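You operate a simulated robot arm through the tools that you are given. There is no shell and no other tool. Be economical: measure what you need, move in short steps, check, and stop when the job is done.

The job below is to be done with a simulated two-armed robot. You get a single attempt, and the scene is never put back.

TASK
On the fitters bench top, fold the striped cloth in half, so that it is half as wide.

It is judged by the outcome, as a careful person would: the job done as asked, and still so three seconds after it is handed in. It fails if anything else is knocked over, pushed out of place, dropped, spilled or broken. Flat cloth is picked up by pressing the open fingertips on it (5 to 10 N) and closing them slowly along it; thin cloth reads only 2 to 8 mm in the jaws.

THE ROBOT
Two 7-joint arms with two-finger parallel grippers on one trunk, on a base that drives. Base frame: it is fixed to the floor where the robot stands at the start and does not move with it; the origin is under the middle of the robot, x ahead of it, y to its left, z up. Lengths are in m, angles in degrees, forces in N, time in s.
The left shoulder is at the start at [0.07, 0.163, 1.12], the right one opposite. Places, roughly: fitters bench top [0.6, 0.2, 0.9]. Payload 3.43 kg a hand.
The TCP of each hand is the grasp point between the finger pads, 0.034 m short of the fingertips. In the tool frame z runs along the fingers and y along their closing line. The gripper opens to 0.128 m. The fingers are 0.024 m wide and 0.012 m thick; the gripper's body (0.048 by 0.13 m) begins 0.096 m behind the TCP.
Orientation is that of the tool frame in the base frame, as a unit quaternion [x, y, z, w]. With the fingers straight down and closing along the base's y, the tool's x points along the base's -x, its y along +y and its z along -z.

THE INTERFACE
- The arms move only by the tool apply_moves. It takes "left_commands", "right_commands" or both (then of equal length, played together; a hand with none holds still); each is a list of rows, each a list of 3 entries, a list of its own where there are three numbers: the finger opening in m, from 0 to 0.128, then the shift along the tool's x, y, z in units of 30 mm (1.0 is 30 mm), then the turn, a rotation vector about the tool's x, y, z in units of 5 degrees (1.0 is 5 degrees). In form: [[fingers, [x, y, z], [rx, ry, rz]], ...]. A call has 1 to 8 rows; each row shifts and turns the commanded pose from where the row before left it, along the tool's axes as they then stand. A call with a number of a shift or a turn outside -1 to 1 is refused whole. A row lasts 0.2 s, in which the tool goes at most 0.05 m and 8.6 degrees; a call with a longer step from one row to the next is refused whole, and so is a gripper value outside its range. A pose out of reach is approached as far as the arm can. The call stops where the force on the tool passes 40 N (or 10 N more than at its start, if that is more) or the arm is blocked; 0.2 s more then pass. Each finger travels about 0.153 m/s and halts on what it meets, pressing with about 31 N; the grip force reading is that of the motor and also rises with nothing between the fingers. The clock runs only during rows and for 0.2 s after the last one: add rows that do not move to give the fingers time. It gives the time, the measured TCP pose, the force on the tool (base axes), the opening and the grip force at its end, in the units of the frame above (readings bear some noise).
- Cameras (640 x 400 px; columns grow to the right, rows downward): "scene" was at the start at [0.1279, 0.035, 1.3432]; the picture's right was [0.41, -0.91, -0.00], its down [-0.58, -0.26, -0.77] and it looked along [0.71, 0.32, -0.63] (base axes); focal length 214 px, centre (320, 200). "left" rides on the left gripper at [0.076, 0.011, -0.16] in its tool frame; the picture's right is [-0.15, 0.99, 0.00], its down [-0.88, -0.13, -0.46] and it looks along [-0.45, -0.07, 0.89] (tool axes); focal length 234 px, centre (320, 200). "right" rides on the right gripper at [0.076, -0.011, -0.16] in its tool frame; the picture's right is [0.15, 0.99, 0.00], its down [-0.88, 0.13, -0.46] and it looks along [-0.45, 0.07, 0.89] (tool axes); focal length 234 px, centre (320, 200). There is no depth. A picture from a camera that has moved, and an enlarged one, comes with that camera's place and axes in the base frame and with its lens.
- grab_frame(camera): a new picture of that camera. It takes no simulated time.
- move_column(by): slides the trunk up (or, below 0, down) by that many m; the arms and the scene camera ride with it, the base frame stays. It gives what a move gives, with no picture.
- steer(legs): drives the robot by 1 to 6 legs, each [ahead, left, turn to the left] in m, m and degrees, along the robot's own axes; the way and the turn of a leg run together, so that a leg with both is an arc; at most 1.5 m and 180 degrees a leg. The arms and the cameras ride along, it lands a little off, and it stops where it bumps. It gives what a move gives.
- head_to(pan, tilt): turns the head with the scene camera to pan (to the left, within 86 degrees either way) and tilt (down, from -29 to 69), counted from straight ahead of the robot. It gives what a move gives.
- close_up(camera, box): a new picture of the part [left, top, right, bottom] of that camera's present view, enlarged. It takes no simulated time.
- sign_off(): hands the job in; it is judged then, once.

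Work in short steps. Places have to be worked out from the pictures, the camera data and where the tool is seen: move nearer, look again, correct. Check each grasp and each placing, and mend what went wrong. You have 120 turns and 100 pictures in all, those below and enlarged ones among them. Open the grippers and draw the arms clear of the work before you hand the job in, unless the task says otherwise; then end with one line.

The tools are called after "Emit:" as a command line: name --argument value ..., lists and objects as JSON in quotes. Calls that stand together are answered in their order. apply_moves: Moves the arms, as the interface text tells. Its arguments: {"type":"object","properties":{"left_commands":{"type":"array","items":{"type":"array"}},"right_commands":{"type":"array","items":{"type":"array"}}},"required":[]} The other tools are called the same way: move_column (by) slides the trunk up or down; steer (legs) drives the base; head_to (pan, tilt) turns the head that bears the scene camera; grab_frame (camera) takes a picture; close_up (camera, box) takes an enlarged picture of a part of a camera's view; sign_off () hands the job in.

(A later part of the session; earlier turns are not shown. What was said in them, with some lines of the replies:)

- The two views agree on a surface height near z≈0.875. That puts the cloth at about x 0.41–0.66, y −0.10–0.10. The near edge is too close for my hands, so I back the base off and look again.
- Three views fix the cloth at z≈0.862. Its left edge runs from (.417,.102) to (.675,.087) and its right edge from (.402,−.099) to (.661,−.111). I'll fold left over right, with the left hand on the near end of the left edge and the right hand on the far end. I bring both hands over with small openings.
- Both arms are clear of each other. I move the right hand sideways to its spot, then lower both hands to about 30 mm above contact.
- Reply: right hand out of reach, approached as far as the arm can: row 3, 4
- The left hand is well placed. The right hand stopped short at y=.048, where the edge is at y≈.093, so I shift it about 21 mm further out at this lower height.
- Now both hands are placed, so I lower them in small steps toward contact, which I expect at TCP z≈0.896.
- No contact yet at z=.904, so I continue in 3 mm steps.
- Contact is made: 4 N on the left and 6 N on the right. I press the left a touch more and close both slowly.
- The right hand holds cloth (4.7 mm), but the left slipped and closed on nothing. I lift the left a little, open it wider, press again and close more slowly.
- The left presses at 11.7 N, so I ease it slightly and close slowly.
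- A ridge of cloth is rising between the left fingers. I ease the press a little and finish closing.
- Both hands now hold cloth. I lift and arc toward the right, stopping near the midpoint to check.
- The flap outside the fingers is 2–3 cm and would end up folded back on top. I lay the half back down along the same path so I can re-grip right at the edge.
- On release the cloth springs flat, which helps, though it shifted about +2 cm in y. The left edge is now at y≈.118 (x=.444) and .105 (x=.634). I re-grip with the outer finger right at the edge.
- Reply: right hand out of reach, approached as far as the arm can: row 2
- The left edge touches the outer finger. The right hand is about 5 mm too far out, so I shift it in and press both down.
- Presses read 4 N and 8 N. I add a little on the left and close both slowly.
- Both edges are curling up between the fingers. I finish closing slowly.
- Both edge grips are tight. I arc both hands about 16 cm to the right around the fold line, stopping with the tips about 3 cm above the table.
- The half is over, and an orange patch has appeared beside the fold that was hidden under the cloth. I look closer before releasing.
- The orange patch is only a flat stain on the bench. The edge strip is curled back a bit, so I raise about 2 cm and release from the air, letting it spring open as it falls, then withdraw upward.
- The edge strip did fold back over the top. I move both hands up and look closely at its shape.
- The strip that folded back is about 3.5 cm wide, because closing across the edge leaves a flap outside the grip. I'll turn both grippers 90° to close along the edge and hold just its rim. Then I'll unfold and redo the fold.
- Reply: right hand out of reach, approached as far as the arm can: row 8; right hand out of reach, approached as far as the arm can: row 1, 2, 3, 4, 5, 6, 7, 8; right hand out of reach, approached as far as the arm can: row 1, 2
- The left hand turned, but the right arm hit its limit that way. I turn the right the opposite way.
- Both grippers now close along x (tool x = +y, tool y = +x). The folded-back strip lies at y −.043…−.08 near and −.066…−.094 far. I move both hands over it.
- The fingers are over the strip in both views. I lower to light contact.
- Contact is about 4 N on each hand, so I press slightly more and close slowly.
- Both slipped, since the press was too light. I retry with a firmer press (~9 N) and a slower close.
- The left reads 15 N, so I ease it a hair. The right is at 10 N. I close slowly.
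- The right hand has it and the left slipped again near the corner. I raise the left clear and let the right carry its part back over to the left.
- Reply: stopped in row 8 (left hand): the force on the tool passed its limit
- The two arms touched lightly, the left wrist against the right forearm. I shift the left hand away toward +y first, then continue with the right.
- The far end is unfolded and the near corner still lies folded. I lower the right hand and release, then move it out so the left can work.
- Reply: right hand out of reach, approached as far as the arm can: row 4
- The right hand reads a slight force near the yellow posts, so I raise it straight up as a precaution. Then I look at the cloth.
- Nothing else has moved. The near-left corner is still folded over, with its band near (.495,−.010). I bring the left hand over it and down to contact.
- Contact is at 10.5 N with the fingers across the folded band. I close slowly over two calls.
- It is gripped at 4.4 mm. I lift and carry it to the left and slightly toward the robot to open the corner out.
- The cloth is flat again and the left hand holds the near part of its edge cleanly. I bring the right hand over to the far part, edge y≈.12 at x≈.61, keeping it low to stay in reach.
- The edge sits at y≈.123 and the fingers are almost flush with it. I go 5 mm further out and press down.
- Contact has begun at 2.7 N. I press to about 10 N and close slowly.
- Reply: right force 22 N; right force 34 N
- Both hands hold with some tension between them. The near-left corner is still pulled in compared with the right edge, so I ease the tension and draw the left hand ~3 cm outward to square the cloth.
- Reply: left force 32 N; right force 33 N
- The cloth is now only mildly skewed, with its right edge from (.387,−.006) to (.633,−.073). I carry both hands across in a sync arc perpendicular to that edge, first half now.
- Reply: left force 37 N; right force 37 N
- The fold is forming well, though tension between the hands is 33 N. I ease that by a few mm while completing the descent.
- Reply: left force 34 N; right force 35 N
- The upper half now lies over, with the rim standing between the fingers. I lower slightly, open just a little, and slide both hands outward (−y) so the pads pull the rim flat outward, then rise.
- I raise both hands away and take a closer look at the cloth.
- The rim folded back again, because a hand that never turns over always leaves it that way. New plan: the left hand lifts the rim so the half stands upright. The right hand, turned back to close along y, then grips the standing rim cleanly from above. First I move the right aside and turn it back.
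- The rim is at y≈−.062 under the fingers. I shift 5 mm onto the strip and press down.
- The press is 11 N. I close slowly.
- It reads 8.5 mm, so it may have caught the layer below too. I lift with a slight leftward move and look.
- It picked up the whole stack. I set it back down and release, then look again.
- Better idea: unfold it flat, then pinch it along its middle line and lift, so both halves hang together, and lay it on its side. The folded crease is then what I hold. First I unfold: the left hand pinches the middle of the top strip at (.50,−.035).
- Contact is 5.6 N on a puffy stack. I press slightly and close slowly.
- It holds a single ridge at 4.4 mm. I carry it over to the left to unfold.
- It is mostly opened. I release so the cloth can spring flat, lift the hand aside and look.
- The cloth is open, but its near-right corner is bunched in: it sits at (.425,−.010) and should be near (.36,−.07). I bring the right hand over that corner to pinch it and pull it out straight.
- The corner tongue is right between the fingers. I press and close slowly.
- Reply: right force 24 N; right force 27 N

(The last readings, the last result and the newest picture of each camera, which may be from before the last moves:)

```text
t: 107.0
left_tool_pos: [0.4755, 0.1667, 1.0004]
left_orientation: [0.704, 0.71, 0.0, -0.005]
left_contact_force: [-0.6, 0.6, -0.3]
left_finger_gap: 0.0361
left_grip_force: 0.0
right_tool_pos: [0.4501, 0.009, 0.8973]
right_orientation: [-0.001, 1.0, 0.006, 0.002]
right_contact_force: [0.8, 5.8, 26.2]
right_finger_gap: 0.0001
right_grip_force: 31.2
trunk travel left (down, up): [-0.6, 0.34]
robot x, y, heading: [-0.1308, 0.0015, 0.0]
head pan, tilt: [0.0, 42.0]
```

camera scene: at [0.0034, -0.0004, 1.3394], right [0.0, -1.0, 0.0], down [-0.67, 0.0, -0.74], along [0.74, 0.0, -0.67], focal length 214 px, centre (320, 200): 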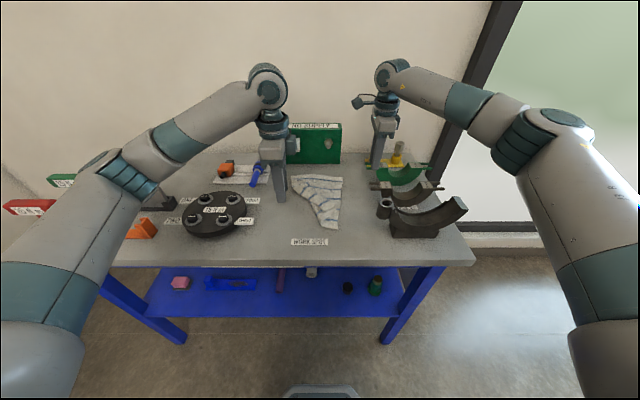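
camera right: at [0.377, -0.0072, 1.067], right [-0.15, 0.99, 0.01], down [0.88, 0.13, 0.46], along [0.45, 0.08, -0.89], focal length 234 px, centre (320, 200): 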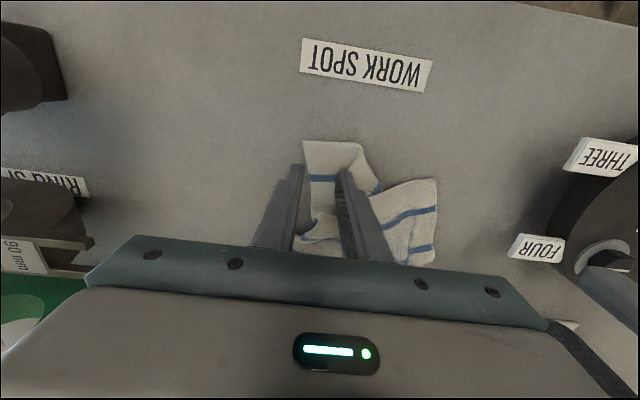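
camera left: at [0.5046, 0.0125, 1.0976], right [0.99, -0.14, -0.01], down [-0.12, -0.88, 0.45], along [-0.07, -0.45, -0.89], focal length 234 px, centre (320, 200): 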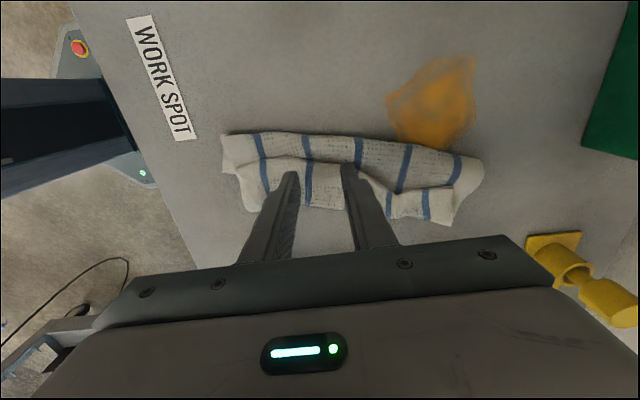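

The pinch slipped, but pressed closed fingers can drag the corner by friction. I ease the press and slide toward (.385,−.05).

Emit:
apply_moves --right_commands '[[0.0, [0, 0, -0.06], [0, 0, 0]], [0.0, [0.3, -0.25, 0], [0, 0, 0]], [0.0, [0.35, -0.3, 0], [0, 0, 0]], [0.0, [0.35, -0.3, 0], [0, 0, 0]], [0.0, [0.35, -0.3, 0], [0, 0, 0]], [0.0, [0.35, -0.3, 0], [0, 0, 0]], [0.0, [0.35, -0.3, 0], [0, 0, 0]], [0.0, [0, 0, 0], [0, 0, 0]]]'

Emit:
close_up --camera "scene" --box '[250, 130, 410, 250]'

```text
t: 108.8
left_tool_pos: [0.4766, 0.1658, 0.9986]
left_orientation: [0.704, 0.71, 0.0, -0.005]
left_contact_force: [0.3, 0.4, 0.1]
left_finger_gap: 0.0361
left_grip_force: 0.1
right_tool_pos: [0.3918, -0.0458, 0.8989]
right_orientation: [-0.002, 1.0, 0.005, 0.001]
right_contact_force: [2.1, 2.6, 15.8]
right_finger_gap: 0.0001
right_grip_force: 31.1
trunk travel left (down, up): [-0.6, 0.34]
robot x, y, heading: [-0.1264, -0.0019, 0.2]
head pan, tilt: [0.0, 42.0]
```

```text
3.33 times, centred on (330, 190) of scene
camera zoom: at [0.0029, 0.0009, 1.3394], right [0.0, -1.0, 0.0], down [-0.67, 0.0, -0.74], along [0.74, 0.0, -0.67], focal length 715 px, centre (287, 233)
```

zoom: 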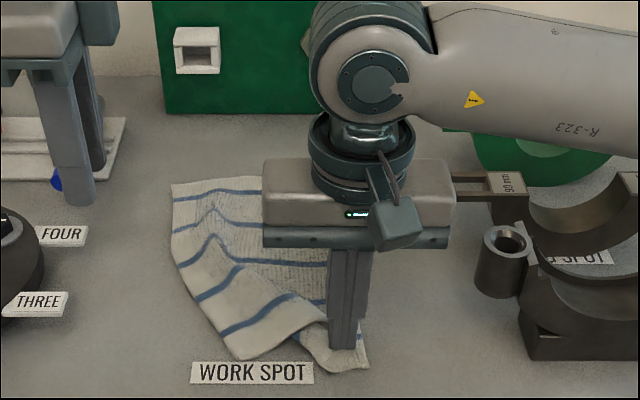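

Friction dragging works well, and the cloth opened out. I raise the right hand and look.

Emit:
apply_moves --right_commands '[[0.0, [0, 0, -1], [0, 0, 0]], [0.0, [0, 0, -1], [0, 0, 0]], [0.0, [0, 0, -1], [0, 0, 0]], [0.0, [0, -1, -0.3], [0, 0, 0]], [0.0, [0, -1, 0], [0, 0, 0]], [0.0, [0, -1, 0], [0, 0, 0]], [0.0, [0, -1, 0], [0, 0, 0]]]'

Emit:
close_up --camera "scene" --box '[250, 130, 410, 250]'

```text
t: 110.3
left_tool_pos: [0.4782, 0.1689, 0.9982]
left_orientation: [0.703, 0.711, -0.001, -0.006]
left_contact_force: [-0.5, -0.5, -0.7]
left_finger_gap: 0.036
left_grip_force: 0.1
right_tool_pos: [0.3904, -0.1388, 0.9954]
right_orientation: [-0.005, 1.0, 0.017, 0.002]
right_contact_force: [0.2, 6.4, -0.8]
right_finger_gap: 0.0004
right_grip_force: 31.5
trunk travel left (down, up): [-0.6, 0.34]
robot x, y, heading: [-0.1308, -0.0021, 0.1]
head pan, tilt: [0.0, 42.0]
stopped in row 7 (right hand): the force on the tool passed its limit (the readings are from after the stop); the commanded pose is now the measured one
```

```text
3.33 times, centred on (330, 190) of scene
camera zoom: at [0.0039, 0.0013, 1.3393], right [0.0, -1.0, 0.0], down [-0.67, 0.0, -0.74], along [0.74, 0.0, -0.67], focal length 715 px, centre (287, 233)
```

zoom: 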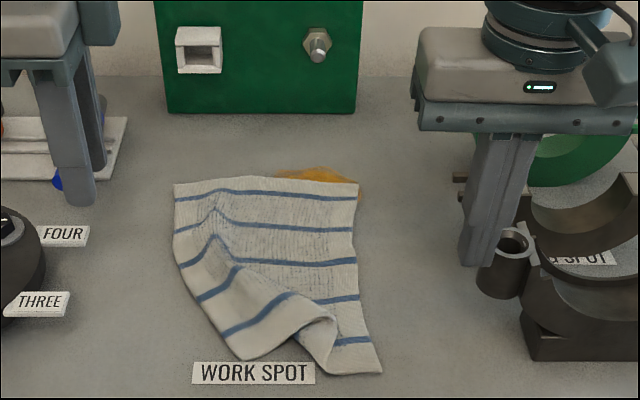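

The right finger touched the tall bearing piece. It appears not to have moved. I back off +y, rise, and check it.

Emit:
apply_moves --right_commands '[[0.0, [0, 0.4, 0], [0, 0, 0]], [0.0, [0, 0.1, -1], [0, 0, 0]], [0.0, [0, 0, -1], [0, 0, 0]], [0.0, [0, 0, -1], [0, 0, 0]], [0.0, [0, 0, 0], [0, 0, 0]]]'

Emit:
close_up --camera "scene" --box '[260, 130, 480, 267]'

```text
t: 111.5
left_tool_pos: [0.4789, 0.1665, 0.9975]
left_orientation: [0.703, 0.711, -0.001, -0.006]
left_contact_force: [0.3, 0.2, -1.4]
left_finger_gap: 0.036
left_grip_force: 0.1
right_tool_pos: [0.392, -0.1284, 1.0851]
right_orientation: [-0.005, 1.0, 0.015, 0.002]
right_contact_force: [-0.2, -0.1, -0.2]
right_finger_gap: 0.0002
right_grip_force: 31.3
trunk travel left (down, up): [-0.6, 0.34]
robot x, y, heading: [-0.1253, 0.001, 0.2]
head pan, tilt: [0.0, 42.0]
```

```text
2.91 times, centred on (370, 198) of scene
camera zoom: at [0.0044, 0.0003, 1.3392], right [0.0, -1.0, 0.0], down [-0.67, 0.0, -0.74], along [0.74, 0.0, -0.67], focal length 624 px, centre (174, 204)
```

zoom: 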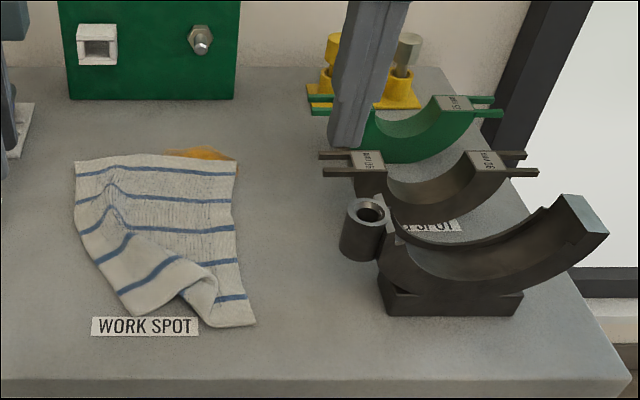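

The bearing is where it was. The cloth is nearly square, and only the near-left corner at (.37,.04) is pulled in; it should be at about (.36,.12). I do the same friction drag with the left hand.

Emit:
apply_moves --left_commands '[[0.0, [-0.8, -0.5, 0], [0, 0, 0]], [0.0, [-0.8, -0.5, 0], [0, 0, 0]], [0.0, [-0.8, -0.5, 0.3], [0, 0, 0]], [0.0, [-0.8, -0.5, 0.7], [0, 0, 0]], [0.0, [-0.68, -0.47, 0.9], [0, 0, 0]], [0.0, [0, 0, 0.9], [0, 0, 0]], [0.0, [0, 0, 0.25], [0, 0, 0]], [0.0, [0, 0, 0], [0, 0, 0]]]'

```text
t: 113.3
left_tool_pos: [0.4041, 0.0518, 0.9067]
left_orientation: [0.703, 0.711, 0.0, -0.006]
left_contact_force: [0.3, 0.2, 0.0]
left_finger_gap: 0.0
left_grip_force: 31.0
right_tool_pos: [0.3923, -0.1289, 1.0867]
right_orientation: [-0.005, 1.0, 0.016, 0.002]
right_contact_force: [0.4, 0.6, -0.5]
right_finger_gap: 0.0002
right_grip_force: 31.1
trunk travel left (down, up): [-0.6, 0.34]
robot x, y, heading: [-0.1319, 0.0007, 0.1]
head pan, tilt: [0.0, 42.0]
```

Emit:
apply_moves --left_commands '[[0.0, [0, 0, 0.25], [0, 0, 0]], [0.0, [0, 0, 0.06], [0, 0, 0]], [0.0, [0.4, -0.1, 0.03], [0, 0, 0]], [0.0, [0.45, -0.1, 0], [0, 0, 0]], [0.0, [0.45, -0.1, 0], [0, 0, 0]], [0.0, [0.45, -0.1, 0], [0, 0, 0]], [0.0, [0.45, -0.1, 0], [0, 0, 0]], [0.0, [0.3, 0, 0], [0, 0, 0]]]'

Emit:
apply_moves --left_commands '[[0.0, [0, 0, -1], [0, 0, 0]], [0.0, [0, 0, -1], [0, 0, 0]], [0.0, [0, 0, -1], [0, 0, 0]], [0.0, [0.9, 0, -0.8], [0, 0, 0]], [0.0, [0.9, 0, 0], [0, 0, 0]]]'

Emit:
close_up --camera "scene" --box '[240, 140, 400, 260]'

```text
t: 115.1
left_tool_pos: [0.3875, 0.1255, 0.8983]
left_orientation: [0.704, 0.71, -0.001, -0.006]
left_contact_force: [-1.0, -0.1, 1.3]
left_finger_gap: 0.0
left_grip_force: 30.8
right_tool_pos: [0.392, -0.1275, 1.0872]
right_orientation: [-0.006, 1.0, 0.016, 0.002]
right_contact_force: [-0.5, 0.6, 0.4]
right_finger_gap: 0.0
right_grip_force: 30.3
trunk travel left (down, up): [-0.6, 0.34]
robot x, y, heading: [-0.1279, 0.0011, 0.0]
head pan, tilt: [0.0, 42.0]
```

```text
t: 116.3
left_tool_pos: [0.39, 0.1788, 1.011]
left_orientation: [0.704, 0.71, -0.002, -0.004]
left_contact_force: [0.0, 0.6, -0.9]
left_finger_gap: 0.0
left_grip_force: 30.8
right_tool_pos: [0.3909, -0.1275, 1.0866]
right_orientation: [-0.005, 1.0, 0.015, 0.002]
right_contact_force: [-1.3, -0.4, 0.7]
right_finger_gap: 0.0
right_grip_force: 31.0
trunk travel left (down, up): [-0.6, 0.34]
robot x, y, heading: [-0.1317, 0.0038, 0.1]
head pan, tilt: [0.0, 42.0]
```

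```text
3.33 times, centred on (320, 200) of scene
camera zoom: at [0.0039, 0.0016, 1.3393], right [0.0, -1.0, 0.0], down [-0.67, 0.0, -0.74], along [0.74, 0.0, -0.67], focal length 715 px, centre (320, 200)
```

zoom: 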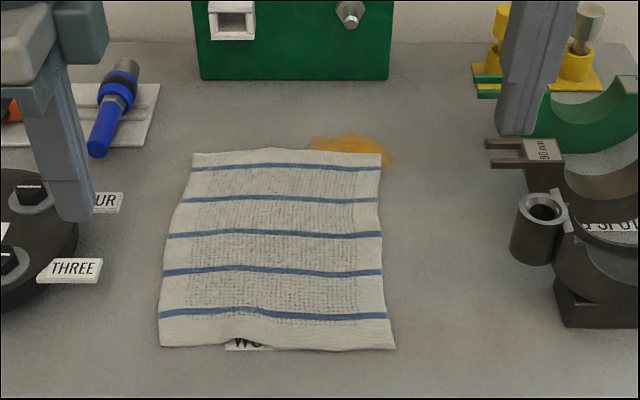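

The cloth is now flat and square: x .353–.605, y −.062–.135, midline y≈.036. I turn the left gripper back to close along y, and take the right hand over the far point of the midline.

Emit:
apply_moves --left_commands '[[0.036, [0, 0, 0], [0, 0, -1]], [0.036, [0, 0, 0], [0, 0, -1]], [0.036, [0, 0, 0], [0, 0, -1]], [0.036, [0, 0, 0], [0, 0, -1]], [0.036, [0, 0, 0], [0, 0, -1]], [0.036, [0, 0, 0], [0, 0, -1]], [0.036, [0, 0, 0], [0, 0, -1]], [0.036, [0, 0, 0], [0, 0, -1]]]' --right_commands '[[0.036, [-0.8, 0.6, 0], [0, 0, 0]], [0.036, [-0.8, 0.6, 0], [0, 0, 0]], [0.036, [-0.8, 0.7, 0], [0, 0, 0]], [0.036, [-0.8, 0.7, 0], [0, 0, 0]], [0.036, [-0.8, 0.7, 0], [0, 0, 0]], [0.036, [-0.8, 0.7, 0.5], [0, 0, 0]], [0.036, [-0.8, 0.7, 0.7], [0, 0, 0]], [0.036, [0, 0.75, 0.7], [0, 0, 0]]]'

Emit:
apply_moves --left_commands '[[0.036, [0, 0, 0], [0, 0, -1]], [0.036, [0, 0, 0], [0, 0, -1]], [0.036, [0, 0, 0], [0, 0, -1]], [0.036, [0, 0, 0], [0, 0, -1]], [0.036, [0, 0, 0], [0, 0, -1]], [0.036, [0, 0, 0], [0, 0, -1]], [0.036, [0, 0, 0], [0, 0, -1]], [0.036, [0, 0, 0], [0, 0, -1]]]'

Emit:
apply_moves --left_commands '[[0.036, [0, 0, 0], [0, 0, -1]], [0.036, [0, 0, 0], [0, 0, -1]], [0.036, [-0.1, -0.95, 0], [0, 0, 0]], [0.036, [-0.1, -0.95, 0], [0, 0, 0]], [0.036, [-0.1, -0.95, 0.3], [0, 0, 0]], [0.036, [-0.03, -0.95, 0.6], [0, 0, 0]], [0.036, [0, -0.93, 0.9], [0, 0, 0]], [0.036, [0, 0, 0.9], [0, 0, 0]]]'

```text
t: 118.1
left_tool_pos: [0.3885, 0.1798, 1.0111]
left_orientation: [0.418, 0.908, 0.001, -0.005]
left_contact_force: [-0.1, -0.2, -0.6]
left_finger_gap: 0.036
left_grip_force: 0.1
right_tool_pos: [0.5572, 0.0392, 1.0352]
right_orientation: [-0.005, 1.0, 0.015, 0.002]
right_contact_force: [-0.8, 0.9, 0.1]
right_finger_gap: 0.0359
right_grip_force: 0.0
trunk travel left (down, up): [-0.6, 0.34]
robot x, y, heading: [-0.1328, 0.0017, -0.1]
head pan, tilt: [0.0, 42.0]
```

```text
t: 119.9
left_tool_pos: [0.3886, 0.1792, 1.0114]
left_orientation: [0.082, 0.997, 0.003, -0.005]
left_contact_force: [0.0, 0.2, -0.1]
left_finger_gap: 0.0362
left_grip_force: 0.0
right_tool_pos: [0.5569, 0.0389, 1.0343]
right_orientation: [-0.005, 1.0, 0.016, 0.002]
right_contact_force: [-0.2, 0.7, 0.1]
right_finger_gap: 0.036
right_grip_force: 0.0
trunk travel left (down, up): [-0.6, 0.34]
robot x, y, heading: [-0.1284, 0.0012, -0.1]
head pan, tilt: [0.0, 42.0]
```

```text
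t: 121.7
left_tool_pos: [0.3999, 0.0373, 0.9299]
left_orientation: [-0.006, 1.0, 0.003, -0.005]
left_contact_force: [0.1, -0.1, 0.5]
left_finger_gap: 0.036
left_grip_force: 0.0
right_tool_pos: [0.5581, 0.0393, 1.0349]
right_orientation: [-0.005, 1.0, 0.016, 0.002]
right_contact_force: [-0.2, 0.1, 0.1]
right_finger_gap: 0.036
right_grip_force: 0.1
trunk travel left (down, up): [-0.6, 0.34]
robot x, y, heading: [-0.1311, 0.002, 0.2]
head pan, tilt: [0.0, 42.0]
```

Both hands are above the midline. I lower them to just above the cloth and check with one picture.

Emit:
apply_moves --left_commands '[[0.036, [0, 0, 0], [0, 0, 0]], [0.036, [0, 0, 0], [0, 0, 0]], [0.036, [0, 0, 0], [0, 0, 0]], [0.036, [0, 0, 0.4], [0, 0, 0]], [0.036, [0, 0, 0.4], [0, 0, 0]], [0.036, [0, 0, 0], [0, 0, 0]]]' --right_commands '[[0.036, [0, -0.05, 0.9], [0, 0, 0]], [0.036, [0, 0, 0.9], [0, 0, 0]], [0.036, [0, 0, 0.9], [0, 0, 0]], [0.036, [0, 0, 0.9], [0, 0, 0]], [0.036, [0, 0, 0.7], [0, 0, 0]], [0.036, [0, 0, 0], [0, 0, 0]]]'

Emit:
grab_frame --camera "left"

```text
t: 123.1
left_tool_pos: [0.3985, 0.0367, 0.9062]
left_orientation: [-0.005, 1.0, 0.003, -0.004]
left_contact_force: [-0.6, -0.3, 0.8]
left_finger_gap: 0.036
left_grip_force: 0.1
right_tool_pos: [0.5567, 0.0401, 0.9051]
right_orientation: [-0.006, 1.0, 0.015, 0.002]
right_contact_force: [0.3, -0.6, -0.3]
right_finger_gap: 0.0359
right_grip_force: 0.1
trunk travel left (down, up): [-0.6, 0.34]
robot x, y, heading: [-0.1291, -0.0007, 0.4]
head pan, tilt: [0.0, 42.0]
```

```text
14 pictures are left
camera left: at [0.3236, 0.0475, 1.0674], right [0.14, 0.99, 0.01], down [0.89, -0.12, 0.45], along [0.44, -0.06, -0.89], focal length 234 px, centre (320, 200)
```

left: 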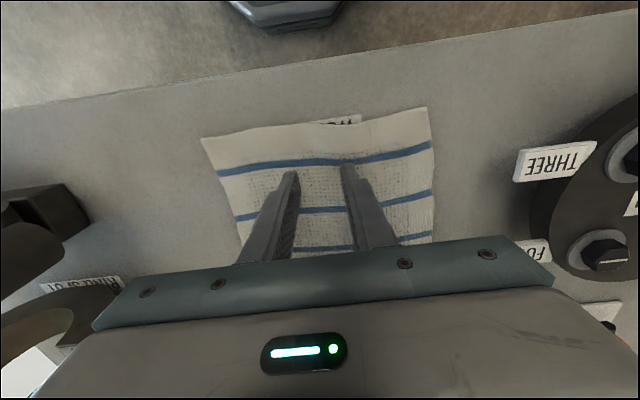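

The fingers are centred on the cloth. I press down.

Emit:
apply_moves --left_commands '[[0.036, [0, 0, 0.18], [0, 0, 0]], [0.036, [0, 0, 0.13], [0, 0, 0]], [0.036, [0, 0, 0], [0, 0, 0]]]' --right_commands '[[0.036, [0, -0.05, 0.18], [0, 0, 0]], [0.036, [0, 0, 0.13], [0, 0, 0]], [0.036, [0, 0, 0], [0, 0, 0]]]'

```text
t: 123.9
left_tool_pos: [0.3985, 0.0389, 0.898]
left_orientation: [-0.005, 1.0, 0.003, -0.003]
left_contact_force: [3.0, -1.2, 8.7]
left_finger_gap: 0.036
left_grip_force: 0.2
right_tool_pos: [0.557, 0.0393, 0.8986]
right_orientation: [-0.005, 1.0, 0.016, 0.002]
right_contact_force: [2.4, -0.7, 7.1]
right_finger_gap: 0.0358
right_grip_force: 0.1
trunk travel left (down, up): [-0.6, 0.34]
robot x, y, heading: [-0.1289, -0.0005, 0.1]
head pan, tilt: [0.0, 42.0]
```

Presses are 9 N and 7 N. I add a touch and close slowly over two calls.

Emit:
apply_moves --left_commands '[[0.034, [0, 0, 0.02], [0, 0, 0]], [0.032, [0, 0, 0], [0, 0, 0]], [0.03, [0, 0, 0], [0, 0, 0]], [0.028, [0, 0, 0], [0, 0, 0]], [0.026, [0, 0, 0], [0, 0, 0]], [0.024, [0, 0, 0], [0, 0, 0]], [0.022, [0, 0, 0], [0, 0, 0]], [0.02, [0, 0, 0], [0, 0, 0]]]' --right_commands '[[0.034, [0, 0, 0.05], [0, 0, 0]], [0.032, [0, 0, 0], [0, 0, 0]], [0.03, [0, 0, 0], [0, 0, 0]], [0.028, [0, 0, 0], [0, 0, 0]], [0.026, [0, 0, 0], [0, 0, 0]], [0.024, [0, 0, 0], [0, 0, 0]], [0.022, [0, 0, 0], [0, 0, 0]], [0.02, [0, 0, 0], [0, 0, 0]]]'

Emit:
apply_moves --left_commands '[[0.018, [0, 0, 0], [0, 0, 0]], [0.015, [0, 0, 0], [0, 0, 0]], [0.012, [0, 0, 0], [0, 0, 0]], [0.009, [0, 0, 0], [0, 0, 0]], [0.006, [0, 0, 0], [0, 0, 0]], [0.003, [0, 0, 0], [0, 0, 0]], [0.0, [0, 0, 0], [0, 0, 0]], [0.0, [0, 0, 0], [0, 0, 0]]]' --right_commands '[[0.018, [0, 0, 0], [0, 0, 0]], [0.015, [0, 0, 0], [0, 0, 0]], [0.012, [0, 0, 0], [0, 0, 0]], [0.009, [0, 0, 0], [0, 0, 0]], [0.006, [0, 0, 0], [0, 0, 0]], [0.003, [0, 0, 0], [0, 0, 0]], [0.0, [0, 0, 0], [0, 0, 0]], [0.0, [0, 0, 0], [0, 0, 0]]]'

```text
t: 125.7
left_tool_pos: [0.3969, 0.0376, 0.8985]
left_orientation: [-0.004, 1.0, 0.003, -0.004]
left_contact_force: [0.4, -1.3, 7.6]
left_finger_gap: 0.0206
left_grip_force: 0.5
right_tool_pos: [0.5567, 0.0396, 0.8979]
right_orientation: [-0.005, 1.0, 0.016, 0.003]
right_contact_force: [2.3, 1.2, 20.1]
right_finger_gap: 0.0194
right_grip_force: 0.0
trunk travel left (down, up): [-0.6, 0.34]
robot x, y, heading: [-0.1307, -0.0011, 0.3]
head pan, tilt: [0.0, 42.0]
```

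```text
t: 127.5
left_tool_pos: [0.3985, 0.0366, 0.8985]
left_orientation: [-0.006, 1.0, 0.003, -0.003]
left_contact_force: [-0.1, 0.4, 6.9]
left_finger_gap: 0.0038
left_grip_force: 31.1
right_tool_pos: [0.5559, 0.0387, 0.8968]
right_orientation: [-0.005, 1.0, 0.016, 0.003]
right_contact_force: [-0.4, -2.3, 21.9]
right_finger_gap: 0.0044
right_grip_force: 31.1
trunk travel left (down, up): [-0.6, 0.34]
robot x, y, heading: [-0.1278, 0.0023, 0.2]
head pan, tilt: [0.0, 42.0]
```

Both hands hold the midline ridge. I lift 10 cm straight up so the halves hang, and look.

Emit:
apply_moves --left_commands '[[0.0, [0, 0, -0.6], [0, 0, 0]], [0.0, [0, 0, -0.8], [0, 0, 0]], [0.0, [0, 0, -0.8], [0, 0, 0]], [0.0, [0, 0, -0.8], [0, 0, 0]], [0.0, [0, 0, -0.5], [0, 0, 0]], [0.0, [0, 0, 0], [0, 0, 0]]]' --right_commands '[[0.0, [0, 0, -0.6], [0, 0, 0]], [0.0, [0, 0, -0.8], [0, 0, 0]], [0.0, [0, 0, -0.8], [0, 0, 0]], [0.0, [0, 0, -0.8], [0, 0, 0]], [0.0, [0, 0, -0.5], [0, 0, 0]], [0.0, [0, 0, 0], [0, 0, 0]]]'

Emit:
close_up --camera "scene" --box '[240, 140, 400, 260]'

```text
t: 128.9
left_tool_pos: [0.4011, 0.0369, 1.0004]
left_orientation: [-0.005, 1.0, 0.003, -0.005]
left_contact_force: [0.4, 0.5, -0.3]
left_finger_gap: 0.0037
left_grip_force: 30.7
right_tool_pos: [0.5581, 0.035, 1.0001]
right_orientation: [-0.006, 1.0, 0.015, 0.002]
right_contact_force: [-0.4, -0.2, -1.0]
right_finger_gap: 0.0041
right_grip_force: 30.9
trunk travel left (down, up): [-0.6, 0.34]
robot x, y, heading: [-0.1334, -0.0012, 0.0]
head pan, tilt: [0.0, 42.0]
```

```text
3.33 times, centred on (320, 200) of scene
camera zoom: at [0.0043, 0.0006, 1.3392], right [0.0, -1.0, 0.0], down [-0.67, 0.0, -0.74], along [0.74, 0.0, -0.67], focal length 715 px, centre (320, 200)
```

zoom: 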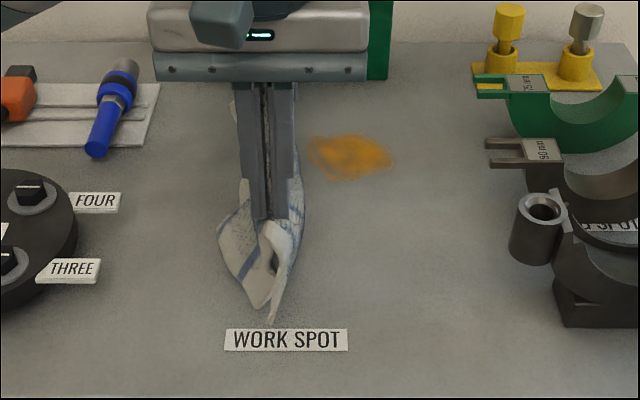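

The two halves hang neatly together. I lower and sweep left in an arc so they lie flat on each other with the crease on the left.

Emit:
apply_moves --left_commands '[[0.0, [0, 0, 0.6], [0, 0, 0]], [0.0, [0, 0.67, 0.17], [0, 0, 0]], [0.0, [0, 0.73, 0.3], [0, 0, 0]], [0.0, [0, 0.67, 0.43], [0, 0, 0]], [0.0, [0, 0.6, 0.6], [0, 0, 0]], [0.0, [0, 0.47, 0.63], [0, 0, 0]], [0.0, [0, 0.27, 0.4], [0, 0, 0]], [0.0, [0, 0, 0], [0, 0, 0]]]' --right_commands '[[0.0, [0, 0, 0.6], [0, 0, 0]], [0.0, [0, 0.67, 0.17], [0, 0, 0]], [0.0, [0, 0.73, 0.3], [0, 0, 0]], [0.0, [0, 0.67, 0.43], [0, 0, 0]], [0.0, [0, 0.6, 0.6], [0, 0, 0]], [0.0, [0, 0.47, 0.63], [0, 0, 0]], [0.0, [0, 0.27, 0.4], [0, 0, 0]], [0.0, [0, 0, 0], [0, 0, 0]]]'

Emit:
close_up --camera "scene" --box '[240, 140, 400, 260]'

```text
t: 130.7
left_tool_pos: [0.4, 0.1392, 0.9079]
left_orientation: [-0.005, 1.0, 0.004, -0.004]
left_contact_force: [-0.2, -0.3, -0.1]
left_finger_gap: 0.0039
left_grip_force: 30.9
right_tool_pos: [0.5562, 0.142, 0.9084]
right_orientation: [-0.005, 1.0, 0.015, 0.001]
right_contact_force: [-0.1, -0.3, 0.5]
right_finger_gap: 0.0044
right_grip_force: 30.7
trunk travel left (down, up): [-0.6, 0.34]
robot x, y, heading: [-0.1302, 0.002, 0.2]
head pan, tilt: [0.0, 42.0]
```

```text
3.33 times, centred on (320, 200) of scene
camera zoom: at [0.0039, 0.0002, 1.3393], right [0.0, -1.0, 0.0], down [-0.67, 0.0, -0.74], along [0.74, 0.0, -0.67], focal length 715 px, centre (320, 200)
```

zoom: 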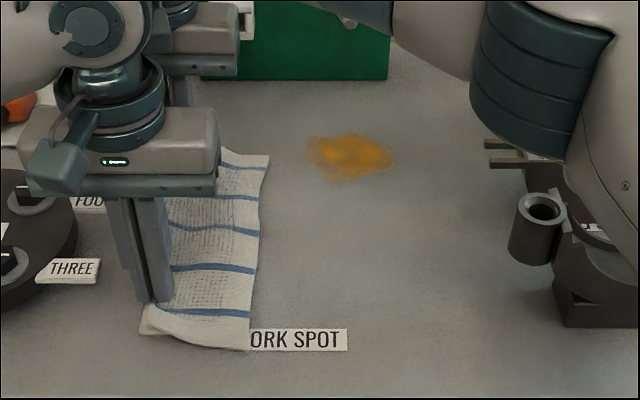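

It is laid neatly in half. I open just enough, rise straight up and clear, then check.

Emit:
apply_moves --left_commands '[[0.012, [0, 0, 0], [0, 0, 0]], [0.03, [0, 0, 0], [0, 0, 0]], [0.03, [0, 0, -0.5], [0, 0, 0]], [0.03, [0, 0, -0.8], [0, 0, 0]], [0.03, [0, 0, -1], [0, 0, 0]], [0.03, [0, 0, -1], [0, 0, 0]], [0.03, [0, 0, -1], [0, 0, 0]], [0.03, [0, 0.5, -1], [0, 0, 0]]]' --right_commands '[[0.012, [0, 0, 0], [0, 0, 0]], [0.03, [0, 0, 0], [0, 0, 0]], [0.03, [0, 0, -0.5], [0, 0, 0]], [0.03, [0, 0, -0.8], [0, 0, 0]], [0.03, [0, -0.5, -1], [0, 0, 0]], [0.03, [0, -0.8, -0.8], [0, 0, 0]], [0.03, [0.2, -0.8, -0.8], [0, 0, 0]], [0.03, [0.2, -0.8, -0.5], [0, 0, 0]]]'

Emit:
close_up --camera "scene" --box '[240, 140, 400, 260]'

Emit:
grab_frame --camera "left"

```text
t: 132.5
left_tool_pos: [0.3999, 0.1563, 1.0669]
left_orientation: [-0.006, 1.0, 0.004, -0.005]
left_contact_force: [-0.8, 0.7, -0.3]
left_finger_gap: 0.0299
left_grip_force: 0.0
right_tool_pos: [0.5433, 0.0492, 1.0391]
right_orientation: [-0.005, 1.0, 0.016, 0.003]
right_contact_force: [-0.7, 0.5, -0.5]
right_finger_gap: 0.03
right_grip_force: 0.1
trunk travel left (down, up): [-0.6, 0.34]
robot x, y, heading: [-0.1298, -0.0021, -0.0]
head pan, tilt: [0.0, 42.0]
```

```text
3.33 times, centred on (320, 200) of scene
camera zoom: at [0.0027, 0.0002, 1.3393], right [0.0, -1.0, 0.0], down [-0.67, 0.0, -0.74], along [0.74, 0.0, -0.67], focal length 715 px, centre (320, 200)
```

zoom: 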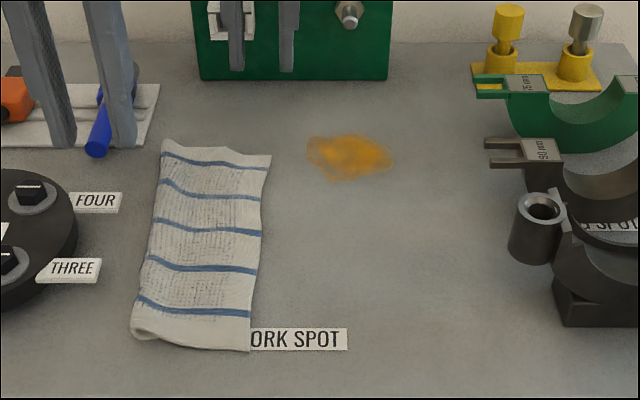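

```text
10 pictures are left
camera left: at [0.3248, 0.1657, 1.2281], right [0.14, 0.99, 0.01], down [0.89, -0.12, 0.45], along [0.44, -0.06, -0.89], focal length 234 px, centre (320, 200)
```

left: 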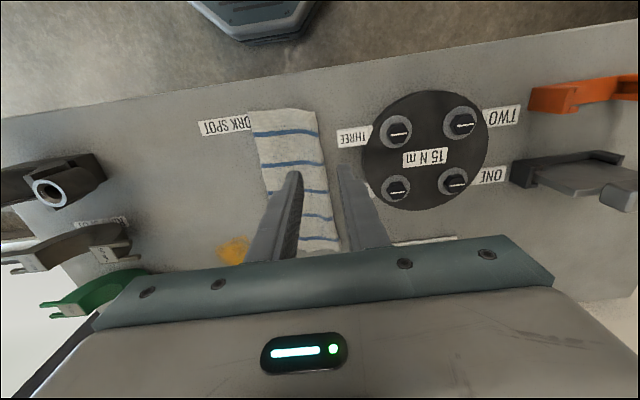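

The cloth is folded cleanly, about 0.10 m wide against 0.195 m before, with edges aligned and nothing else displaced. I open the grippers and draw both arms clear.

Emit:
apply_moves --left_commands '[[0.08, [0, 0.6, -0.8], [0, 0, 0]], [0.1, [0, 0.8, -0.6], [0, 0, 0]], [0.1, [0, 0.8, 0], [0, 0, 0]], [0.1, [0, 0.8, 0], [0, 0, 0]], [0.1, [0, 0.8, 0], [0, 0, 0]], [0.1, [0, 0, 0], [0, 0, 0]]]' --right_commands '[[0.05, [0, -0.6, -0.8], [0, 0, 0]], [0.05, [0, -1, -0.6], [0, 0, 0]], [0.08, [0, -1, -0.3], [0, 0, 0]], [0.1, [0, -1, 0], [0, 0, 0]], [0.1, [0, -1, 0], [0, 0, 0]], [0.1, [0, -1, 0], [0, 0, 0]]]'

Emit:
grab_frame --camera "scene"

```text
t: 133.9
left_tool_pos: [0.3985, 0.2676, 1.1105]
left_orientation: [-0.004, 1.0, 0.005, -0.005]
left_contact_force: [0.0, -1.4, 0.4]
left_finger_gap: 0.1
left_grip_force: 0.1
right_tool_pos: [0.5473, -0.1204, 1.0829]
right_orientation: [-0.005, 1.0, 0.016, 0.001]
right_contact_force: [0.1, -0.4, -0.1]
right_finger_gap: 0.0999
right_grip_force: 0.1
trunk travel left (down, up): [-0.6, 0.34]
robot x, y, heading: [-0.1298, 0.0011, 0.2]
head pan, tilt: [0.0, 42.0]
```

```text
9 pictures are left
camera scene: at [0.0041, -0.0013, 1.3393], right [0.0, -1.0, 0.0], down [-0.67, 0.0, -0.74], along [0.74, 0.0, -0.67], focal length 214 px, centre (320, 200)
```

scene: 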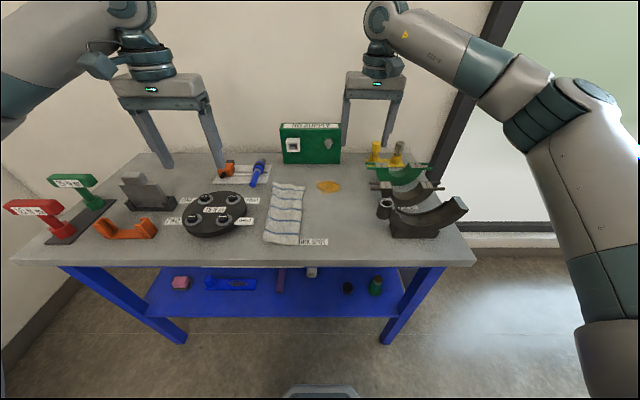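

The cloth lies folded in half, everything else is in place, and both arms are clear and open. I hand the job in.

Emit:
sign_off

```text
The job is handed in.
```

The striped cloth lies folded in half on the fitters bench, about 0.10 m wide instead of 0.195 m, about 10 cm left of where it started; a finger touched the bearing piece once, but it stayed in place and nothing else was displaced.
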